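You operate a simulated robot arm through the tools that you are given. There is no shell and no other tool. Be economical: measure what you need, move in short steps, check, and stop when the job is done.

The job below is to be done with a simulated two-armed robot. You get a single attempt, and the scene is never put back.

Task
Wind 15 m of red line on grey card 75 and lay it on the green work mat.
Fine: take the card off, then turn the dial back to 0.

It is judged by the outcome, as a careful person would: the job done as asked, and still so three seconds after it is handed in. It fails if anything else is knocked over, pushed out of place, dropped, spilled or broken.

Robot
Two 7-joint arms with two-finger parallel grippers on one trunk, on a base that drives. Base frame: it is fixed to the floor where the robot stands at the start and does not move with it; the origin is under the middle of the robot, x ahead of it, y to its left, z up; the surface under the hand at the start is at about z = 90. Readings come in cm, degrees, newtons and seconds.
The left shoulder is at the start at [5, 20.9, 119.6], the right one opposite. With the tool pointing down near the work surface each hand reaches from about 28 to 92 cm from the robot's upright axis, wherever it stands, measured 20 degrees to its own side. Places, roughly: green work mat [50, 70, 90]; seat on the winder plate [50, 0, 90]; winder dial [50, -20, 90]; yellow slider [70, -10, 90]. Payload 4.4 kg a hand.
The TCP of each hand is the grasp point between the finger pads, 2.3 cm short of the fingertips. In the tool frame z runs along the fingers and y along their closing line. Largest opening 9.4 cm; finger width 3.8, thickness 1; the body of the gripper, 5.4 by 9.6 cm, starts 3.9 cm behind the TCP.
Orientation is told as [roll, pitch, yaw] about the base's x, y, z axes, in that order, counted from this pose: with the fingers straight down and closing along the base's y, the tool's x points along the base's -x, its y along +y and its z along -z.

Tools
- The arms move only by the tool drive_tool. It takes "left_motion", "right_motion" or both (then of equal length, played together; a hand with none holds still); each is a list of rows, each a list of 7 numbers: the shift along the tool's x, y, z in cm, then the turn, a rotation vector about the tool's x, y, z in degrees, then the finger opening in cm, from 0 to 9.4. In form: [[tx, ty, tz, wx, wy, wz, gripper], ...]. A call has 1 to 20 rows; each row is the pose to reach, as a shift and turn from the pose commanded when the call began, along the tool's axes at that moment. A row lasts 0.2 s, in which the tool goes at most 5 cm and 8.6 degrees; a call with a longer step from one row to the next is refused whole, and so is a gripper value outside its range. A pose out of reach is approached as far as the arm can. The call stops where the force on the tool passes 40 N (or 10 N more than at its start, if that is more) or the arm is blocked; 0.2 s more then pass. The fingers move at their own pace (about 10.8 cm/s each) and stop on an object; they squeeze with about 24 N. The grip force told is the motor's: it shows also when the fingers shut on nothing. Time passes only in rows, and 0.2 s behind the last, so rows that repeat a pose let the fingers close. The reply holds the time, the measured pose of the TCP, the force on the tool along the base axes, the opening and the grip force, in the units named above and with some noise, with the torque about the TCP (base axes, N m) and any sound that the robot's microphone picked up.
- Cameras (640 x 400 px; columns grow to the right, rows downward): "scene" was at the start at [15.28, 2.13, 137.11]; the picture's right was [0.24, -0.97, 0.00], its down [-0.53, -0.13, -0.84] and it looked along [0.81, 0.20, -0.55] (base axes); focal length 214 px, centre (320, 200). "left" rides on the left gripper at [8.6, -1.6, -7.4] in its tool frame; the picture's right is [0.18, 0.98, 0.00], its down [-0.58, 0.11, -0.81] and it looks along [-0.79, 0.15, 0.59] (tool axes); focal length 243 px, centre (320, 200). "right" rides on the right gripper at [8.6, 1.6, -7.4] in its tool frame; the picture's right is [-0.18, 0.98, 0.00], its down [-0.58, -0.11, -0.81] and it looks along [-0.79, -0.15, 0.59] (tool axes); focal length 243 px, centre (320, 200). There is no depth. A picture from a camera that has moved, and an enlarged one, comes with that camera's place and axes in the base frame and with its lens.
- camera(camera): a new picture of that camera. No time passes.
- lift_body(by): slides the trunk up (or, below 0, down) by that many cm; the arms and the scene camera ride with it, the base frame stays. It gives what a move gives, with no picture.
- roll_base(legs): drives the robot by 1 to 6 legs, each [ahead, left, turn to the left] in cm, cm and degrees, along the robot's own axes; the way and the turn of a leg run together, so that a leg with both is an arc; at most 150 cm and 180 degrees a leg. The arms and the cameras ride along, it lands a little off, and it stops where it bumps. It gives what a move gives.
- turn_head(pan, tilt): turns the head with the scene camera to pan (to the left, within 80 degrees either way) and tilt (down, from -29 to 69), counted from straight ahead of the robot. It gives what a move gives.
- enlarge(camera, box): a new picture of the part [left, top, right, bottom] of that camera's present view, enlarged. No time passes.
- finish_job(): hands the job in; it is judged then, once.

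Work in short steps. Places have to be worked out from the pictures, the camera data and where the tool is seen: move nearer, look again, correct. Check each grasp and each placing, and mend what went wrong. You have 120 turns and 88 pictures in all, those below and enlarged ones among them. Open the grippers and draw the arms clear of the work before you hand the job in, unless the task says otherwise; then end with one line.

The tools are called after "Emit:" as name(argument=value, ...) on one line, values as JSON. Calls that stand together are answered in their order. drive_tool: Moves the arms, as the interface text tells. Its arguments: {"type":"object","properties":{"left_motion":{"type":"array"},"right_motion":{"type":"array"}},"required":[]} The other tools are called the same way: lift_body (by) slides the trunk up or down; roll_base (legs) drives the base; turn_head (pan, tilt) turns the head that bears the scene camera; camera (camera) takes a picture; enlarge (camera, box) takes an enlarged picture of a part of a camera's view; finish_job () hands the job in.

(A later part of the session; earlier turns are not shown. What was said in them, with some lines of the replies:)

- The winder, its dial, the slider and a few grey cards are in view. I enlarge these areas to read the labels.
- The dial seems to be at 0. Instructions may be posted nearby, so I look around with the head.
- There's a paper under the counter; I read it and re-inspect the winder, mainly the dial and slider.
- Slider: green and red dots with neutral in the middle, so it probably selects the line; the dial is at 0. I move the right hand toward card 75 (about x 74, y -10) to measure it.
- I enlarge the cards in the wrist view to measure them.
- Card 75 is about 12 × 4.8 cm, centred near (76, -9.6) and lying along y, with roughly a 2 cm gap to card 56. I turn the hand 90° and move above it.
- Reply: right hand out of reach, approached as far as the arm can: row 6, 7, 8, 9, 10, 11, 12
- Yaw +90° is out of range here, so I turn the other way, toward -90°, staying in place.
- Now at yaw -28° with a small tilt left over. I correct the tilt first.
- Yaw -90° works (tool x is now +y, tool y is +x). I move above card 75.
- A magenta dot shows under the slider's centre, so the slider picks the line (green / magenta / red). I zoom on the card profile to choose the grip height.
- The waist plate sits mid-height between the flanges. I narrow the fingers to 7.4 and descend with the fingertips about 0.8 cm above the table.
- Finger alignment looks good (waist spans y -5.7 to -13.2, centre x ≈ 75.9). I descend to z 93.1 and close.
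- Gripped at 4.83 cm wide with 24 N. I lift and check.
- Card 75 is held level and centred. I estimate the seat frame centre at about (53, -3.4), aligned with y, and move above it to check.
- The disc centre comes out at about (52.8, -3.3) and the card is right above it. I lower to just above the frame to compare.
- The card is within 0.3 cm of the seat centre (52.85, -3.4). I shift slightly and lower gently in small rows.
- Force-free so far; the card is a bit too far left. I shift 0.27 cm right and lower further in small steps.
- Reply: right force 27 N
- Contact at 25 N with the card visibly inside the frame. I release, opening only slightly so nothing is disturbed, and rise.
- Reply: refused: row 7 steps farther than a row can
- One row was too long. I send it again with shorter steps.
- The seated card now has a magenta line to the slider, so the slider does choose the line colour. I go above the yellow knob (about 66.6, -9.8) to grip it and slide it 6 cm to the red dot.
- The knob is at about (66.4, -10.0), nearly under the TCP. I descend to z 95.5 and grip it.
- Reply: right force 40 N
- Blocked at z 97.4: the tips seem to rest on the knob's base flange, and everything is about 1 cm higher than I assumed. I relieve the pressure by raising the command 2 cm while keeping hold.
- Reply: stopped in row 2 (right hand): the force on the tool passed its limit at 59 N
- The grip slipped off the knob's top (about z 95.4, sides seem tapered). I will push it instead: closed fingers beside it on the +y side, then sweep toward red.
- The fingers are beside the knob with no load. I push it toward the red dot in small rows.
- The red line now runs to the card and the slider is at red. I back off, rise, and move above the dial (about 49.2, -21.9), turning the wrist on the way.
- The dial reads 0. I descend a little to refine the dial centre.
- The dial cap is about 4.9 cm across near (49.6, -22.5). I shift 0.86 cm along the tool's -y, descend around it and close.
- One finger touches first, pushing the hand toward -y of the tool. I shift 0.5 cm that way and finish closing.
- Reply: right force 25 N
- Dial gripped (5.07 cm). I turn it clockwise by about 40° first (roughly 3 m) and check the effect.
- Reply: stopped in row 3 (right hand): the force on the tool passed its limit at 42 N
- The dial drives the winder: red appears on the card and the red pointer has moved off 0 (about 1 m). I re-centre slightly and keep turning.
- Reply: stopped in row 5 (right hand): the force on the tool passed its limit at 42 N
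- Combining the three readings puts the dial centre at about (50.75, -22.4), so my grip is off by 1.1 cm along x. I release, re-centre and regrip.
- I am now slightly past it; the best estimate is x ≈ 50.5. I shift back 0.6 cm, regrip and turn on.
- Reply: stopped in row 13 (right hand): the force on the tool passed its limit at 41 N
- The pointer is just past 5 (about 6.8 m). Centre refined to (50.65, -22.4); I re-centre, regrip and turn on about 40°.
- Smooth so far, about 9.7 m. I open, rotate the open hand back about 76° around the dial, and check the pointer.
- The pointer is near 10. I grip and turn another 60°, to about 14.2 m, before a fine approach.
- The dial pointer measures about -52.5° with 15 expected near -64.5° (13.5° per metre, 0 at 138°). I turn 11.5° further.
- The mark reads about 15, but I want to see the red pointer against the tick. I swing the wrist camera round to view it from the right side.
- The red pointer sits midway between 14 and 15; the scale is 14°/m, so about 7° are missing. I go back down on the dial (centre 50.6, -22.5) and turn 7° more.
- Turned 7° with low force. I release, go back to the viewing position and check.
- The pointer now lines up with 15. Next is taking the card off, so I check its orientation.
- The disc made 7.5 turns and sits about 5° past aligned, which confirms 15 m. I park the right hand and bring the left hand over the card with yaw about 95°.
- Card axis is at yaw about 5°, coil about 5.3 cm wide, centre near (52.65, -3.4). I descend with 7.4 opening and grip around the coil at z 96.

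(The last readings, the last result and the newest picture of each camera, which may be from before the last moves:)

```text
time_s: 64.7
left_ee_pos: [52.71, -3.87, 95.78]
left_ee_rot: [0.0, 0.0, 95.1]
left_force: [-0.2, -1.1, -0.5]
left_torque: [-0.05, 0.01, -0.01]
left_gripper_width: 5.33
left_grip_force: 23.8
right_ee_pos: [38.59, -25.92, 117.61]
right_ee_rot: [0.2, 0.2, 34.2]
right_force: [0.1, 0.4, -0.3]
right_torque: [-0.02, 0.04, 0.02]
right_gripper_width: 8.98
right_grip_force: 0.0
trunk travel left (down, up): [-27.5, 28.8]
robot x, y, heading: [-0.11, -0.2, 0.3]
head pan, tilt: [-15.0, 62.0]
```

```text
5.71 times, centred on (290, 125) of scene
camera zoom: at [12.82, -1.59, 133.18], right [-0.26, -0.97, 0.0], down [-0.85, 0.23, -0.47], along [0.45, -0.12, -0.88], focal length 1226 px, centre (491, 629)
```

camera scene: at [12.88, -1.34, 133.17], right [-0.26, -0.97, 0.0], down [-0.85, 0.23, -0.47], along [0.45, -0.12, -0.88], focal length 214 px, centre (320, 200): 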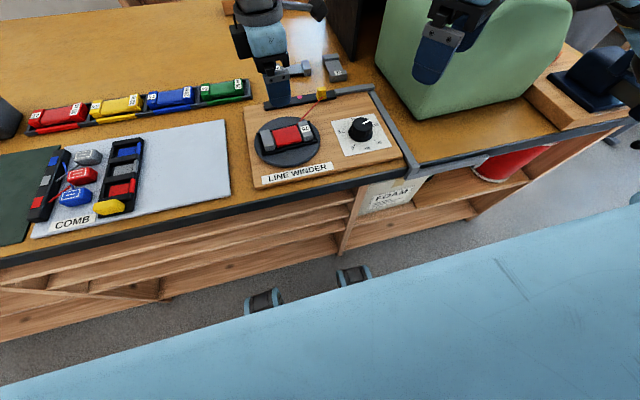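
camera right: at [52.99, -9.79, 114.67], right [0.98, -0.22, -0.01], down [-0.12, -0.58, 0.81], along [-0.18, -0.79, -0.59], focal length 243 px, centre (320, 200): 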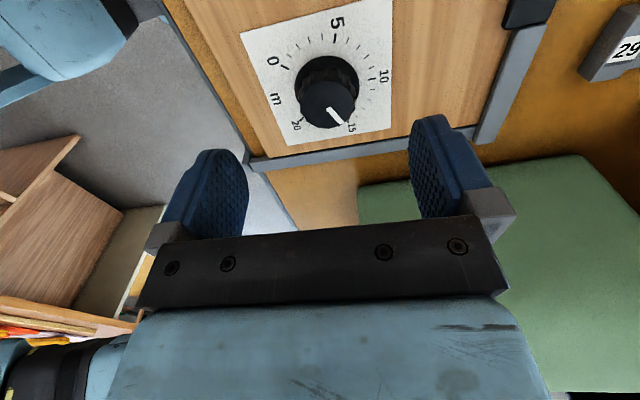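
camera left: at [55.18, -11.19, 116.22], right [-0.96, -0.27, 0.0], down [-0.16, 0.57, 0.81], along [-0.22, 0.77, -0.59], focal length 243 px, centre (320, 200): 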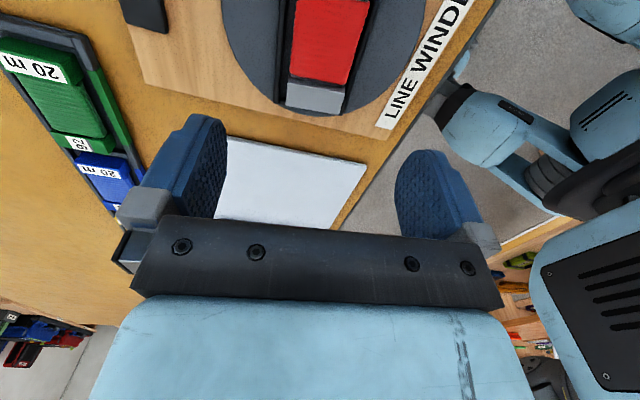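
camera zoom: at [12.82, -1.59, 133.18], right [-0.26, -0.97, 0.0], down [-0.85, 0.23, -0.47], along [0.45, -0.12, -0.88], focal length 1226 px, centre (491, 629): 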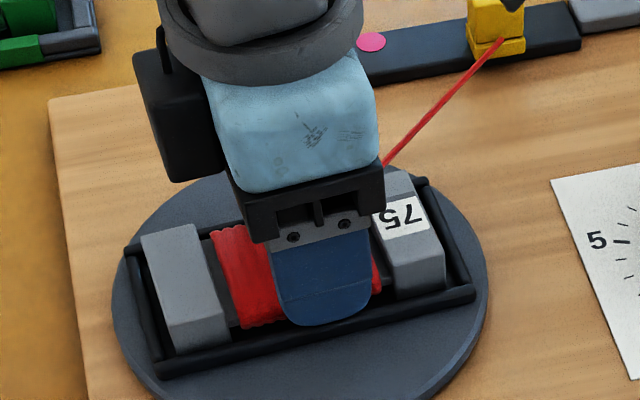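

Held at 5.33 cm with almost no side load. I lift straight up and check.

Emit:
drive_tool(left_motion=[[0, 0, -1, 0, 0, 0, 4], [0, 0, -3, 0, 0, 0, 4], [0, 0, -7, 0, 0, 0, 4], [0, 0, -11, 0, 0, 0, 4], [0, 0, -15, 0, 0, 0, 4]])

Emit:
turn_head(pan=30, tilt=45)

Emit:
camera(camera="scene")

```text
time_s: 65.9
left_ee_pos: [52.8, -3.95, 110.9]
left_ee_rot: [0.0, 0.0, 95.1]
left_force: [0.4, -0.7, -0.5]
left_torque: [-0.01, -0.03, 0.0]
left_gripper_width: 5.32
left_grip_force: 24.1
right_ee_pos: [38.59, -25.86, 117.67]
right_ee_rot: [0.2, 0.1, 34.1]
right_force: [-0.9, 0.1, -0.2]
right_torque: [-0.03, -0.02, 0.01]
right_gripper_width: 9.0
right_grip_force: 0.2
trunk travel left (down, up): [-27.5, 28.8]
robot x, y, heading: [-0.03, -0.05, 0.2]
head pan, tilt: [-15.0, 62.0]
```

```text
time_s: 67.0
left_ee_pos: [52.99, -3.95, 110.81]
left_ee_rot: [0.0, 0.0, 95.1]
left_force: [0.0, 0.4, -0.3]
left_torque: [0.0, 0.0, 0.0]
left_gripper_width: 5.33
left_grip_force: 24.5
right_ee_pos: [38.61, -26.04, 117.65]
right_ee_rot: [0.2, 0.1, 34.2]
right_force: [-0.2, -0.4, 0.7]
right_torque: [-0.02, 0.02, 0.0]
right_gripper_width: 8.98
right_grip_force: 0.1
trunk travel left (down, up): [-27.5, 28.8]
robot x, y, heading: [-0.2, -0.22, -0.0]
head pan, tilt: [30.0, 45.0]
```

```text
23 pictures are left
camera scene: at [13.65, 4.13, 135.36], right [0.5, -0.87, 0.0], down [-0.61, -0.35, -0.71], along [0.61, 0.35, -0.71], focal length 214 px, centre (320, 200)
```

scene: 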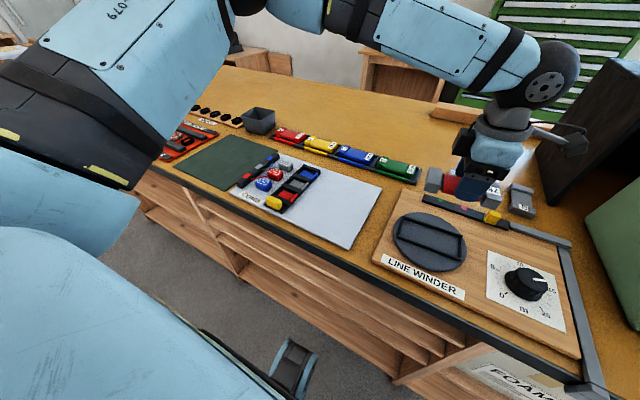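

The card came off cleanly with red line wound on it. The mat spans about x 42–68, y 52–79, so I carry the card over to (53, 67) at this height.

Emit:
drive_tool(left_motion=[[-4.7, -0.42, 0, 0, 0, 0, 4], [-9.4, -0.84, 0, 0, 0, 0, 4], [-14.1, -1.26, 0, 0, 0, 0, 4], [-18.8, -1.68, 0, 0, 0, 0, 4], [-23.5, -2.1, 0, 0, 0, 0, 4], [-28.2, -2.52, 0, 0, 0, 0, 4], [-32.9, -2.94, 0, 0, 0, 0, 4], [-37.6, -3.36, 0, 0, 0, 0, 4], [-42.3, -3.78, 0, 0, 0, 0, 4], [-47, -4.2, 0, 0, 0, 0, 4], [-51.7, -4.62, 0, 0, 0, 0, 4], [-56.4, -5.04, 0, 0, 0, 0, 4], [-61.1, -5.46, 0, 0, 0, 0, 4], [-65.8, -5.88, 0, 0, 0, 0, 4], [-70.4, -6.3, 0, 0, 0, 0, 4], [-70.4, -6.3, 0, 0, 0, 0, 4]])

Emit:
turn_head(pan=50, tilt=45)

Emit:
camera(camera="scene")

Emit:
camera(camera="left")

```text
time_s: 70.4
left_ee_pos: [52.93, 66.86, 111.06]
left_ee_rot: [-0.1, 0.1, 95.0]
left_force: [0.4, -0.1, -0.6]
left_torque: [-0.01, -0.02, 0.0]
left_gripper_width: 5.35
left_grip_force: 23.8
right_ee_pos: [38.62, -26.02, 117.52]
right_ee_rot: [0.2, 0.1, 34.1]
right_force: [0.4, -0.5, -0.3]
right_torque: [0.01, -0.01, -0.02]
right_gripper_width: 9.0
right_grip_force: 0.0
trunk travel left (down, up): [-27.5, 28.8]
robot x, y, heading: [-0.05, 0.16, 0.2]
head pan, tilt: [30.0, 45.0]
```

```text
time_s: 71.2
left_ee_pos: [52.91, 66.72, 111.03]
left_ee_rot: [0.0, -0.1, 95.1]
left_force: [0.3, 0.3, -1.1]
left_torque: [0.01, 0.0, 0.01]
left_gripper_width: 5.31
left_grip_force: 24.2
right_ee_pos: [38.63, -25.98, 117.57]
right_ee_rot: [0.2, 0.1, 34.1]
right_force: [-0.1, -0.2, -0.4]
right_torque: [0.01, -0.01, 0.02]
right_gripper_width: 9.0
right_grip_force: 0.1
trunk travel left (down, up): [-27.5, 28.8]
robot x, y, heading: [-0.08, 0.24, 0.4]
head pan, tilt: [50.0, 45.0]
```

```text
22 pictures are left
camera scene: at [11.84, 6.3, 135.36], right [0.77, -0.64, 0.0], down [-0.45, -0.54, -0.71], along [0.45, 0.54, -0.71], focal length 214 px, centre (320, 200)
```

scene: 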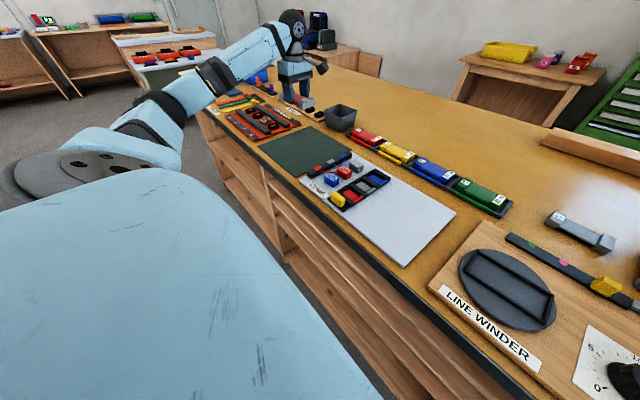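

```text
21 pictures are left
camera left: at [55.3, 58.32, 118.57], right [-0.96, -0.27, 0.0], down [-0.16, 0.57, 0.81], along [-0.22, 0.78, -0.59], focal length 243 px, centre (320, 200)
```

left: 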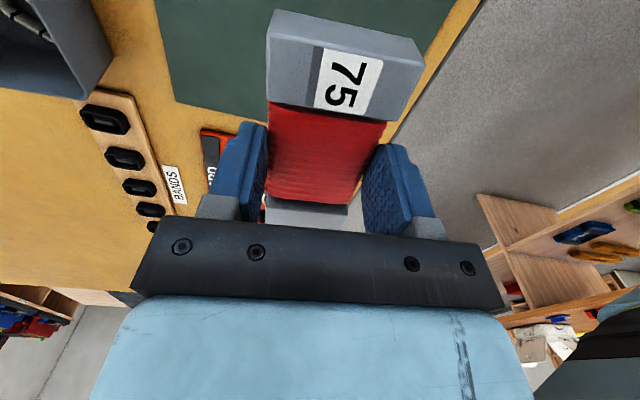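

The card is well inside the mat's outline. I lower it gently onto the mat.

Emit:
drive_tool(left_motion=[[0, 0, 4.5, 0, 0, 0, 4], [0, 0, 9, 0, 0, 0, 4], [0, 0, 13, 0, 0, 0, 4], [0, 0, 15.5, 0, 0, 0, 4], [0, 0, 16.3, 0, 0, 0, 4], [0, 0, 16.7, 0, 0, 0, 4], [0, 0, 17, 0, 0, 0, 4], [0, 0, 17.2, 0, 0, 0, 4], [0, 0, 17.2, 0, 0, 0, 4]])

Emit:
enlarge(camera="scene", box=[230, 60, 370, 180])

```text
time_s: 73.2
left_ee_pos: [52.61, 66.57, 93.88]
left_ee_rot: [0.0, -0.1, 95.1]
left_force: [0.0, 1.0, -1.7]
left_torque: [-0.01, 0.0, 0.02]
left_gripper_width: 5.33
left_grip_force: 23.4
right_ee_pos: [38.56, -25.94, 117.68]
right_ee_rot: [0.1, 0.2, 34.2]
right_force: [0.2, 0.7, -0.3]
right_torque: [-0.02, 0.01, 0.04]
right_gripper_width: 9.02
right_grip_force: 0.1
trunk travel left (down, up): [-27.5, 28.8]
robot x, y, heading: [-0.28, -0.26, 0.2]
head pan, tilt: [50.0, 45.0]
```

```text
3.33 times, centred on (300, 120) of scene
camera zoom: at [11.82, 6.3, 135.36], right [0.77, -0.64, 0.0], down [-0.45, -0.54, -0.71], along [0.45, 0.54, -0.71], focal length 715 px, centre (387, 467)
```

zoom: 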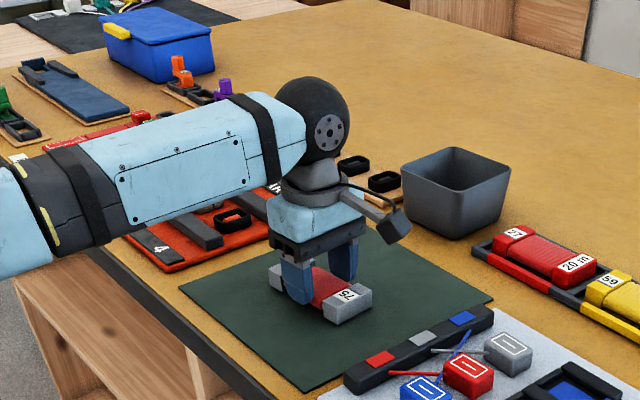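

No contact yet. I creep further down in small steps.

Emit:
drive_tool(left_motion=[[0, 0, 0.2, 0, 0, 0, 4], [0, 0, 0.4, 0, 0, 0, 4], [0, 0, 0.6, 0, 0, 0, 4], [0, 0, 0.6, 0, 0, 0, 4]])

```text
time_s: 74.2
left_ee_pos: [52.8, 66.69, 93.52]
left_ee_rot: [-0.2, -0.2, 95.1]
left_force: [8.5, 4.4, 13.3]
left_torque: [-0.09, -0.06, -0.02]
left_gripper_width: 5.29
left_grip_force: 23.4
right_ee_pos: [38.51, -26.05, 117.62]
right_ee_rot: [0.2, 0.1, 34.1]
right_force: [-0.3, -0.3, 0.8]
right_torque: [0.01, -0.04, 0.01]
right_gripper_width: 8.98
right_grip_force: 0.1
trunk travel left (down, up): [-27.5, 28.8]
robot x, y, heading: [-0.11, 0.24, 0.1]
head pan, tilt: [50.0, 45.0]
```

Contact at 13 N: the card rests on the mat. I open, rise straight up, and look.

Emit:
drive_tool(left_motion=[[0, 0, -0.3, 0, 0, 0, 5.6], [0, 0, -0.3, 0, 0, 0, 7], [0, 0, -0.3, 0, 0, 0, 7.6], [0, 0, -3, 0, 0, 0, 7.6], [0, 0, -7, 0, 0, 0, 7.6], [0, 0, -11, 0, 0, 0, 7.6], [0, 0, -15, 0, 0, 0, 7.6], [0, 0, -19, 0, 0, 0, 7.6]])

Emit:
enlarge(camera="scene", box=[230, 60, 370, 180])

```text
time_s: 76.0
left_ee_pos: [52.76, 66.68, 112.24]
left_ee_rot: [-0.1, -0.1, 95.2]
left_force: [0.3, -0.1, -0.2]
left_torque: [-0.01, 0.01, 0.01]
left_gripper_width: 7.6
left_grip_force: 0.0
right_ee_pos: [38.43, -25.95, 117.57]
right_ee_rot: [0.2, 0.1, 34.0]
right_force: [-0.6, -0.7, -0.2]
right_torque: [0.0, -0.03, 0.0]
right_gripper_width: 8.99
right_grip_force: 0.0
trunk travel left (down, up): [-27.5, 28.8]
robot x, y, heading: [0.37, 0.17, 0.1]
head pan, tilt: [50.0, 45.0]
```

```text
3.33 times, centred on (300, 120) of scene
camera zoom: at [11.72, 6.2, 135.37], right [0.77, -0.64, 0.0], down [-0.45, -0.54, -0.71], along [0.45, 0.54, -0.71], focal length 715 px, centre (387, 467)
```

zoom: 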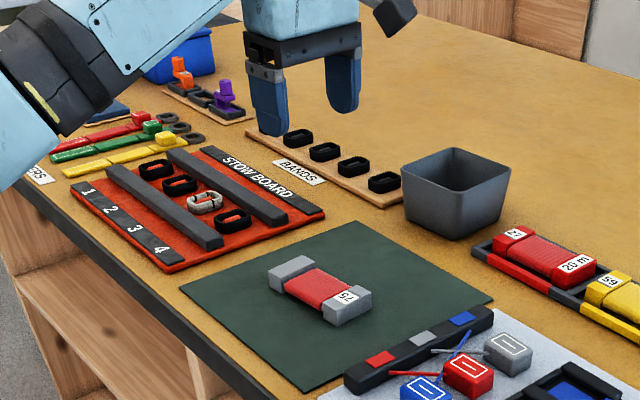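

The card lies on the mat. Now the dial: I turn the head back, bring the right hand above the dial and rotate it to yaw about -95° so there is room to turn back.

Emit:
drive_tool(right_motion=[[-2, -0.6, 0, 0, 0, 8, 9], [-4, -1.3, 0, 0, 0, 16, 9], [-6, -1.9, 1, 0, 0, 24, 9], [-8, -2.6, 3, 0, 0, 32, 9], [-10, -3.2, 5, 0, 0, 40, 9], [-12, -3.86, 7, 0, 0, 48, 9], [-12, -3.86, 9, 0, 0, 56, 9], [-12, -3.86, 9, 0, 0, 64, 9], [-12, -3.86, 9, 0, 0, 72, 9], [-12, -3.86, 9, 0, 0, 80, 9], [-12, -3.86, 9, 0, 0, 88, 9], [-12, -3.86, 9, 0, 0, 96, 9], [-12, -3.86, 9, 0, 0, 104, 9], [-12, -3.86, 9, 0, 0, 112, 9], [-12, -3.86, 9, 0, 0, 120, 9], [-12, -3.86, 9, 0, 0, 128, 9], [-12, -3.86, 9, 0, 0, 128, 9]])

Emit:
turn_head(pan=-15, tilt=62)

Emit:
enlarge(camera="scene", box=[235, 60, 415, 190])

```text
time_s: 79.6
left_ee_pos: [52.86, 66.77, 112.04]
left_ee_rot: [0.0, 0.1, 95.1]
left_force: [-0.1, -0.2, -0.2]
left_torque: [0.01, -0.01, 0.02]
left_gripper_width: 7.58
left_grip_force: 0.1
right_ee_pos: [50.86, -22.53, 108.52]
right_ee_rot: [-0.3, 0.1, -94.0]
right_force: [0.2, -0.1, 0.6]
right_torque: [0.01, 0.02, -0.03]
right_gripper_width: 9.02
right_grip_force: 0.1
trunk travel left (down, up): [-27.5, 28.8]
robot x, y, heading: [-0.13, -0.01, 0.3]
head pan, tilt: [50.0, 45.0]
```

```text
time_s: 81.0
left_ee_pos: [52.82, 66.79, 112.09]
left_ee_rot: [0.0, 0.0, 95.2]
left_force: [0.4, 0.2, 0.2]
left_torque: [0.02, -0.01, 0.0]
left_gripper_width: 7.63
left_grip_force: 0.0
right_ee_pos: [50.76, -22.38, 108.55]
right_ee_rot: [-0.2, 0.1, -94.0]
right_force: [-0.3, 0.0, 0.4]
right_torque: [-0.02, -0.01, 0.01]
right_gripper_width: 8.98
right_grip_force: 0.0
trunk travel left (down, up): [-27.5, 28.8]
robot x, y, heading: [-0.1, 0.21, 0.2]
head pan, tilt: [-15.0, 62.0]
```

```text
3.08 times, centred on (325, 125) of scene
camera zoom: at [12.82, -1.59, 133.19], right [-0.26, -0.97, 0.0], down [-0.85, 0.23, -0.47], along [0.45, -0.12, -0.88], focal length 660 px, centre (305, 431)
```

zoom: 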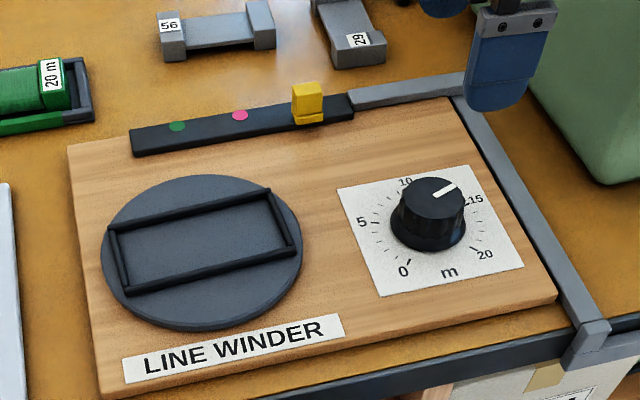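

The seat is empty and the dial still at 15. I descend, grip and turn back (counter-clockwise) about 84°.

Emit:
drive_tool(right_motion=[[-0.1, -0.15, 4, 0, 0, 0, 9], [-0.1, -0.15, 8, 0, 0, 0, 9], [-0.1, -0.15, 11, 0, 0, 0, 9], [-0.1, -0.15, 12, 0, 0, 0, 7], [-0.1, -0.15, 12, 0, 0, 0, 5], [-0.1, -0.15, 12, 0, 0, 0, 4], [-0.1, -0.15, 12, 0, 0, 0, 4], [-0.1, -0.15, 12, 0, 0, -7, 4], [-0.1, -0.15, 12, 0, 0, -14, 4], [-0.1, -0.15, 12, 0, 0, -21, 4], [-0.1, -0.15, 12, 0, 0, -28, 4], [-0.1, -0.15, 12, 0, 0, -35, 4], [-0.1, -0.15, 12, 0, 0, -42, 4], [-0.1, -0.15, 12, 0, 0, -49, 4], [-0.1, -0.15, 12, 0, 0, -56, 4], [-0.1, -0.15, 12, 0, 0, -63, 4], [-0.1, -0.15, 12, 0, 0, -70, 4], [-0.1, -0.15, 12, 0, 0, -77, 4], [-0.1, -0.15, 12, 0, 0, -84, 4], [-0.1, -0.15, 12, 0, 0, -84, 4]])

```text
time_s: 84.8
left_ee_pos: [52.85, 66.73, 111.86]
left_ee_rot: [0.1, 0.1, 95.1]
left_force: [0.1, -0.5, 0.4]
left_torque: [-0.01, 0.0, -0.01]
left_gripper_width: 7.6
left_grip_force: 0.0
right_ee_pos: [50.81, -22.52, 96.52]
right_ee_rot: [0.1, 0.0, -19.3]
right_force: [12.1, 2.0, -6.4]
right_torque: [-0.17, -0.08, -0.04]
right_gripper_width: 5.16
right_grip_force: 44.8
trunk travel left (down, up): [-27.5, 28.8]
robot x, y, heading: [-0.15, 0.28, -0.0]
head pan, tilt: [-15.0, 62.0]
stopped in row 18 (right hand): the force on the tool passed its limit at 40 N (the readings are from after the stop); the commanded pose is now the measured one
```

Turned about 75° before the force limit. I relax, regrip to re-centre, and turn on to yaw +35°.

Emit:
drive_tool(right_motion=[[0, 0, 0, 0, 0, 0, 6], [0.1, 0, 0, 0, 0, 0, 6.5], [0.1, 0, 0, 0, 0, 0, 5.2], [0.1, 0, 0, 0, 0, 0, 4], [0.1, 0, 0, 0, 0, 0, 4], [0.1, 0, 0, 0, 0, -7, 4], [0.1, 0, 0, 0, 0, -14, 4], [0.1, 0, 0, 0, 0, -21, 4], [0.1, 0, 0, 0, 0, -28, 4], [0.1, 0, 0, 0, 0, -35, 4], [0.1, 0, 0, 0, 0, -42, 4], [0.1, 0, 0, 0, 0, -49, 4], [0.1, 0, 0, 0, 0, -54, 4], [0.1, 0, 0, 0, 0, -54, 4]])

```text
time_s: 87.8
left_ee_pos: [52.87, 66.77, 111.99]
left_ee_rot: [0.1, 0.0, 95.1]
left_force: [0.1, -0.4, 1.1]
left_torque: [0.04, -0.01, 0.02]
left_gripper_width: 7.57
left_grip_force: 0.0
right_ee_pos: [50.63, -22.54, 96.74]
right_ee_rot: [0.1, 0.0, 34.8]
right_force: [7.8, -6.4, 2.5]
right_torque: [-0.71, 0.33, 0.0]
right_gripper_width: 5.16
right_grip_force: 45.1
trunk travel left (down, up): [-27.5, 28.8]
robot x, y, heading: [-0.27, -0.07, 0.0]
head pan, tilt: [-15.0, 62.0]
```

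Total back about 129°, so about 81° remain. I open and rotate the open hand back by 90°.

Emit:
drive_tool(right_motion=[[0, 0, 0, 0, 0, 0, 7], [0, 0, 0, 0, 0, 0, 9], [0, 0, 0, 0, 0, 8, 9], [0, 0, 0, 0, 0, 16, 9], [0, 0, 0, 0, 0, 24, 9], [0, 0, 0, 0, 0, 32, 9], [0, 0, 0, 0, 0, 40, 9], [0, 0, 0, 0, 0, 48, 9], [0, 0, 0, 0, 0, 56, 9], [0, 0, 0, 0, 0, 64, 9], [0, 0, 0, 0, 0, 72, 9], [0, 0, 0, 0, 0, 80, 9], [0, 0, 0, 0, 0, 86, 9], [0, 0, 0, 0, 0, 86, 9]])

Emit:
enlarge(camera="scene", box=[315, 80, 405, 150])

```text
time_s: 90.8
left_ee_pos: [52.86, 66.81, 112.08]
left_ee_rot: [0.0, 0.1, 95.1]
left_force: [-0.7, 0.2, -0.2]
left_torque: [-0.01, 0.0, 0.0]
left_gripper_width: 7.6
left_grip_force: 0.0
right_ee_pos: [50.52, -22.44, 96.54]
right_ee_rot: [0.0, 0.1, -51.3]
right_force: [0.6, 0.4, 0.4]
right_torque: [-0.01, -0.01, 0.01]
right_gripper_width: 9.02
right_grip_force: 0.0
trunk travel left (down, up): [-27.5, 28.8]
robot x, y, heading: [-0.32, 0.27, -0.1]
head pan, tilt: [-15.0, 62.0]
```

```text
5.71 times, centred on (360, 115) of scene
camera zoom: at [12.84, -1.58, 133.19], right [-0.26, -0.97, 0.0], down [-0.85, 0.23, -0.47], along [0.45, -0.12, -0.88], focal length 1226 px, centre (91, 686)
```

zoom: 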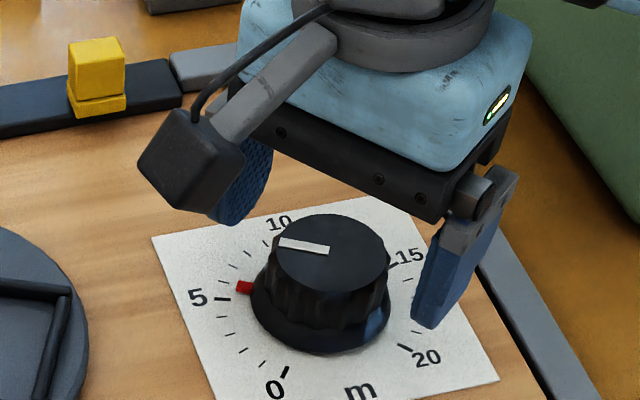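

The pointer is at about 5.8, as expected. I grip and turn back 79°.

Emit:
drive_tool(right_motion=[[0, 0, 0, 0, 0, 0, 7], [0, 0, 0, 0, 0, 0, 5], [0, 0, 0, 0, 0, 0, 4], [0, 0, 0, 0, 0, 0, 4], [0, 0, 0, 0, 0, -7, 4], [0, 0, 0, 0, 0, -14, 4], [0, 0, 0, 0, 0, -21, 4], [0, 0, 0, 0, 0, -28, 4], [0, 0, 0, 0, 0, -35, 4], [0, 0, 0, 0, 0, -42, 4], [0, 0, 0, 0, 0, -49, 4], [0, 0, 0, 0, 0, -56, 4], [0, 0, 0, 0, 0, -63, 4], [0, 0, 0, 0, 0, -70, 4], [0, 0, 0, 0, 0, -76, 4], [0, 0, 0, 0, 0, -79, 4], [0, 0, 0, 0, 0, -79, 4]])

Emit:
enlarge(camera="scene", box=[315, 80, 405, 150])

```text
time_s: 94.4
left_ee_pos: [52.78, 66.73, 112.03]
left_ee_rot: [0.0, 0.0, 95.2]
left_force: [0.4, 0.2, -1.2]
left_torque: [0.0, -0.02, 0.02]
left_gripper_width: 7.58
left_grip_force: 0.0
right_ee_pos: [50.49, -22.56, 96.6]
right_ee_rot: [0.1, 0.0, 27.8]
right_force: [11.3, -3.6, 11.7]
right_torque: [-0.88, 0.53, -0.02]
right_gripper_width: 5.13
right_grip_force: 45.1
trunk travel left (down, up): [-27.5, 28.8]
robot x, y, heading: [0.02, 0.02, -0.1]
head pan, tilt: [-15.0, 62.0]
```

```text
5.71 times, centred on (360, 115) of scene
camera zoom: at [12.87, -1.57, 133.19], right [-0.26, -0.97, 0.0], down [-0.85, 0.23, -0.47], along [0.45, -0.12, -0.88], focal length 1226 px, centre (91, 686)
```

zoom: 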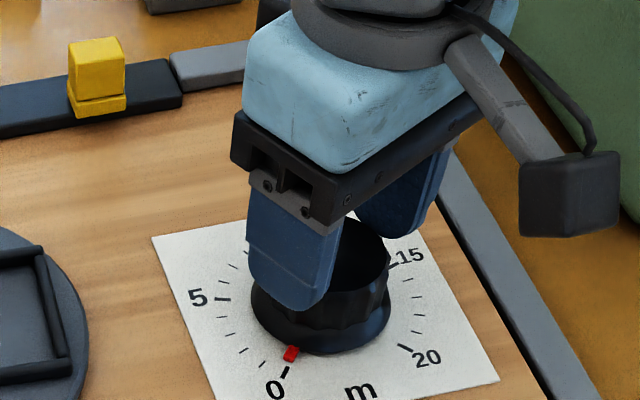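

The pointer is at or very near 0. I release, rise, and view it with the same crop as at the start to compare.

Emit:
drive_tool(right_motion=[[0, 0, 0, 0, 0, 0, 6.5], [0, 0, 0, 0, 0, 0, 9], [0, 0, 0, 0, 0, -7, 9], [0, 0, -4, 0, 0, -7, 9], [0, 0, -8.5, 0, 0, -7, 9], [0, 0, -12.5, 0, 0, -7, 9], [-2, -1, -13.3, 0, 0, -7, 9], [-2, -1, -13.3, 0, 0, -7, 9]])

Emit:
enlarge(camera="scene", box=[315, 80, 405, 150])

Emit:
enlarge(camera="right", box=[220, 0, 420, 125])

```text
time_s: 96.2
left_ee_pos: [52.74, 66.75, 112.12]
left_ee_rot: [0.0, -0.1, 95.1]
left_force: [0.0, 0.2, -0.2]
left_torque: [-0.01, -0.04, 0.01]
left_gripper_width: 7.61
left_grip_force: 0.0
right_ee_pos: [53.04, -22.24, 109.87]
right_ee_rot: [0.1, -0.1, 34.7]
right_force: [0.1, 0.3, 0.2]
right_torque: [-0.01, -0.03, -0.01]
right_gripper_width: 8.99
right_grip_force: 0.0
trunk travel left (down, up): [-27.5, 28.8]
robot x, y, heading: [0.09, -0.04, -0.0]
head pan, tilt: [-15.0, 62.0]
```

```text
5.71 times, centred on (360, 115) of scene
camera zoom: at [12.78, -1.59, 133.19], right [-0.26, -0.97, 0.0], down [-0.85, 0.23, -0.47], along [0.45, -0.12, -0.88], focal length 1226 px, centre (91, 686)
```

zoom: 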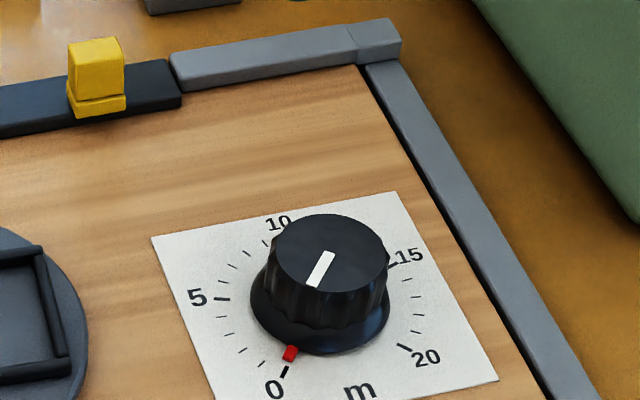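

```text
3.20 times, centred on (320, 62) of right
camera zoom: at [45.07, -25.99, 117.22], right [-0.41, 0.91, 0.0], down [0.54, 0.24, 0.81], along [0.74, 0.33, -0.59], focal length 776 px, centre (320, 640)
```

zoom: 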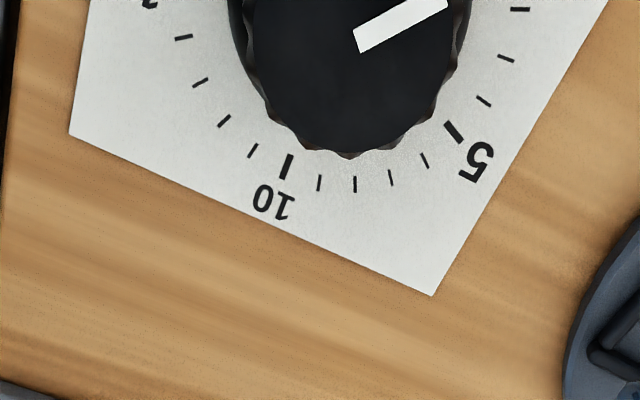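

The pointer, mark and disc match the starting zero state. I draw both arms clear and take a final look.

Emit:
drive_tool(left_motion=[[0, 0, -2, 0, 0, 0, 7.6], [3.2, 1.9, -4, 0, 0, 0, 9], [6.4, 3.8, -5, 0, 0, 0, 9], [9.6, 5.7, -6, 0, 0, 0, 9], [12.8, 7.6, -7, 0, 0, 0, 9], [16, 9.5, -8, 0, 0, 0, 9], [19.2, 11.4, -9, 0, 0, 0, 9], [22.4, 13.3, -10, 0, 0, 0, 9], [25.6, 15.2, -10, 0, 0, 0, 9]], right_motion=[[0, 0, -2, 0, 0, 0, 9], [2, 1.4, -4, 0, 0, 0, 9], [4, 2.8, -6, 0, 0, 0, 9], [6, 4.1, -8, 0, 0, 0, 9], [8, 5.5, -8, 0, 0, 0, 9], [10, 6.8, -8, 0, 0, 0, 9], [11.6, 7.8, -8, 0, 0, 0, 9], [11.6, 7.8, -8, 0, 0, 0, 9], [11.6, 7.8, -8, 0, 0, 0, 9]])

Emit:
turn_head(pan=30, tilt=45)

Emit:
camera(camera="scene")

```text
time_s: 98.2
left_ee_pos: [39.78, 39.9, 122.02]
left_ee_rot: [0.1, 0.0, 95.1]
left_force: [0.2, -0.1, -0.5]
left_torque: [0.04, 0.01, -0.02]
left_gripper_width: 9.0
left_grip_force: 0.0
right_ee_pos: [39.01, -22.47, 118.03]
right_ee_rot: [0.2, -0.2, 34.7]
right_force: [0.3, 0.0, -0.4]
right_torque: [-0.02, 0.03, 0.04]
right_gripper_width: 9.0
right_grip_force: 0.1
trunk travel left (down, up): [-27.5, 28.8]
robot x, y, heading: [-0.15, 0.09, -0.1]
head pan, tilt: [-15.0, 62.0]
```

```text
time_s: 99.3
left_ee_pos: [39.86, 40.04, 121.88]
left_ee_rot: [0.0, 0.0, 95.1]
left_force: [-0.3, -0.1, 0.2]
left_torque: [-0.01, -0.01, -0.02]
left_gripper_width: 9.01
left_grip_force: 0.2
right_ee_pos: [38.87, -22.56, 118.0]
right_ee_rot: [0.2, -0.1, 34.6]
right_force: [-0.2, 1.4, -0.5]
right_torque: [0.0, -0.03, 0.03]
right_gripper_width: 9.0
right_grip_force: 0.1
trunk travel left (down, up): [-27.5, 28.8]
robot x, y, heading: [0.34, 0.01, 0.1]
head pan, tilt: [30.0, 45.0]
```

```text
13 pictures are left
camera scene: at [13.66, 4.15, 135.36], right [0.5, -0.87, 0.0], down [-0.61, -0.35, -0.71], along [0.61, 0.35, -0.71], focal length 214 px, centre (320, 200)
```

scene: 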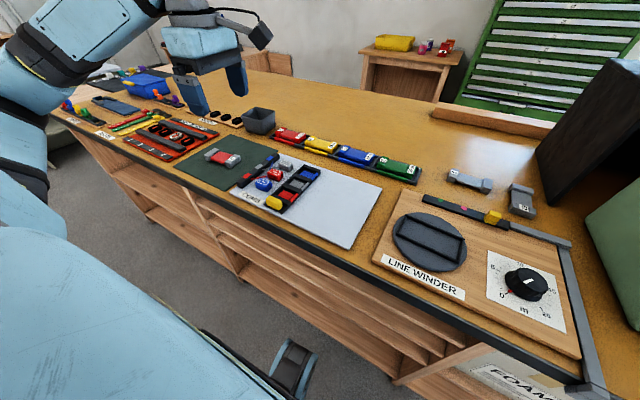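

Card 75 lies on the mat, the dial is at 0, nothing else has moved, and both arms are clear. I hand the job in.

Emit:
finish_job()

```text
The job is handed in.
```

Card 75 is wound with 15 m of red line and lies on the green work mat. I took it off the winder before turning the dial back to 0. I left the slider at red.
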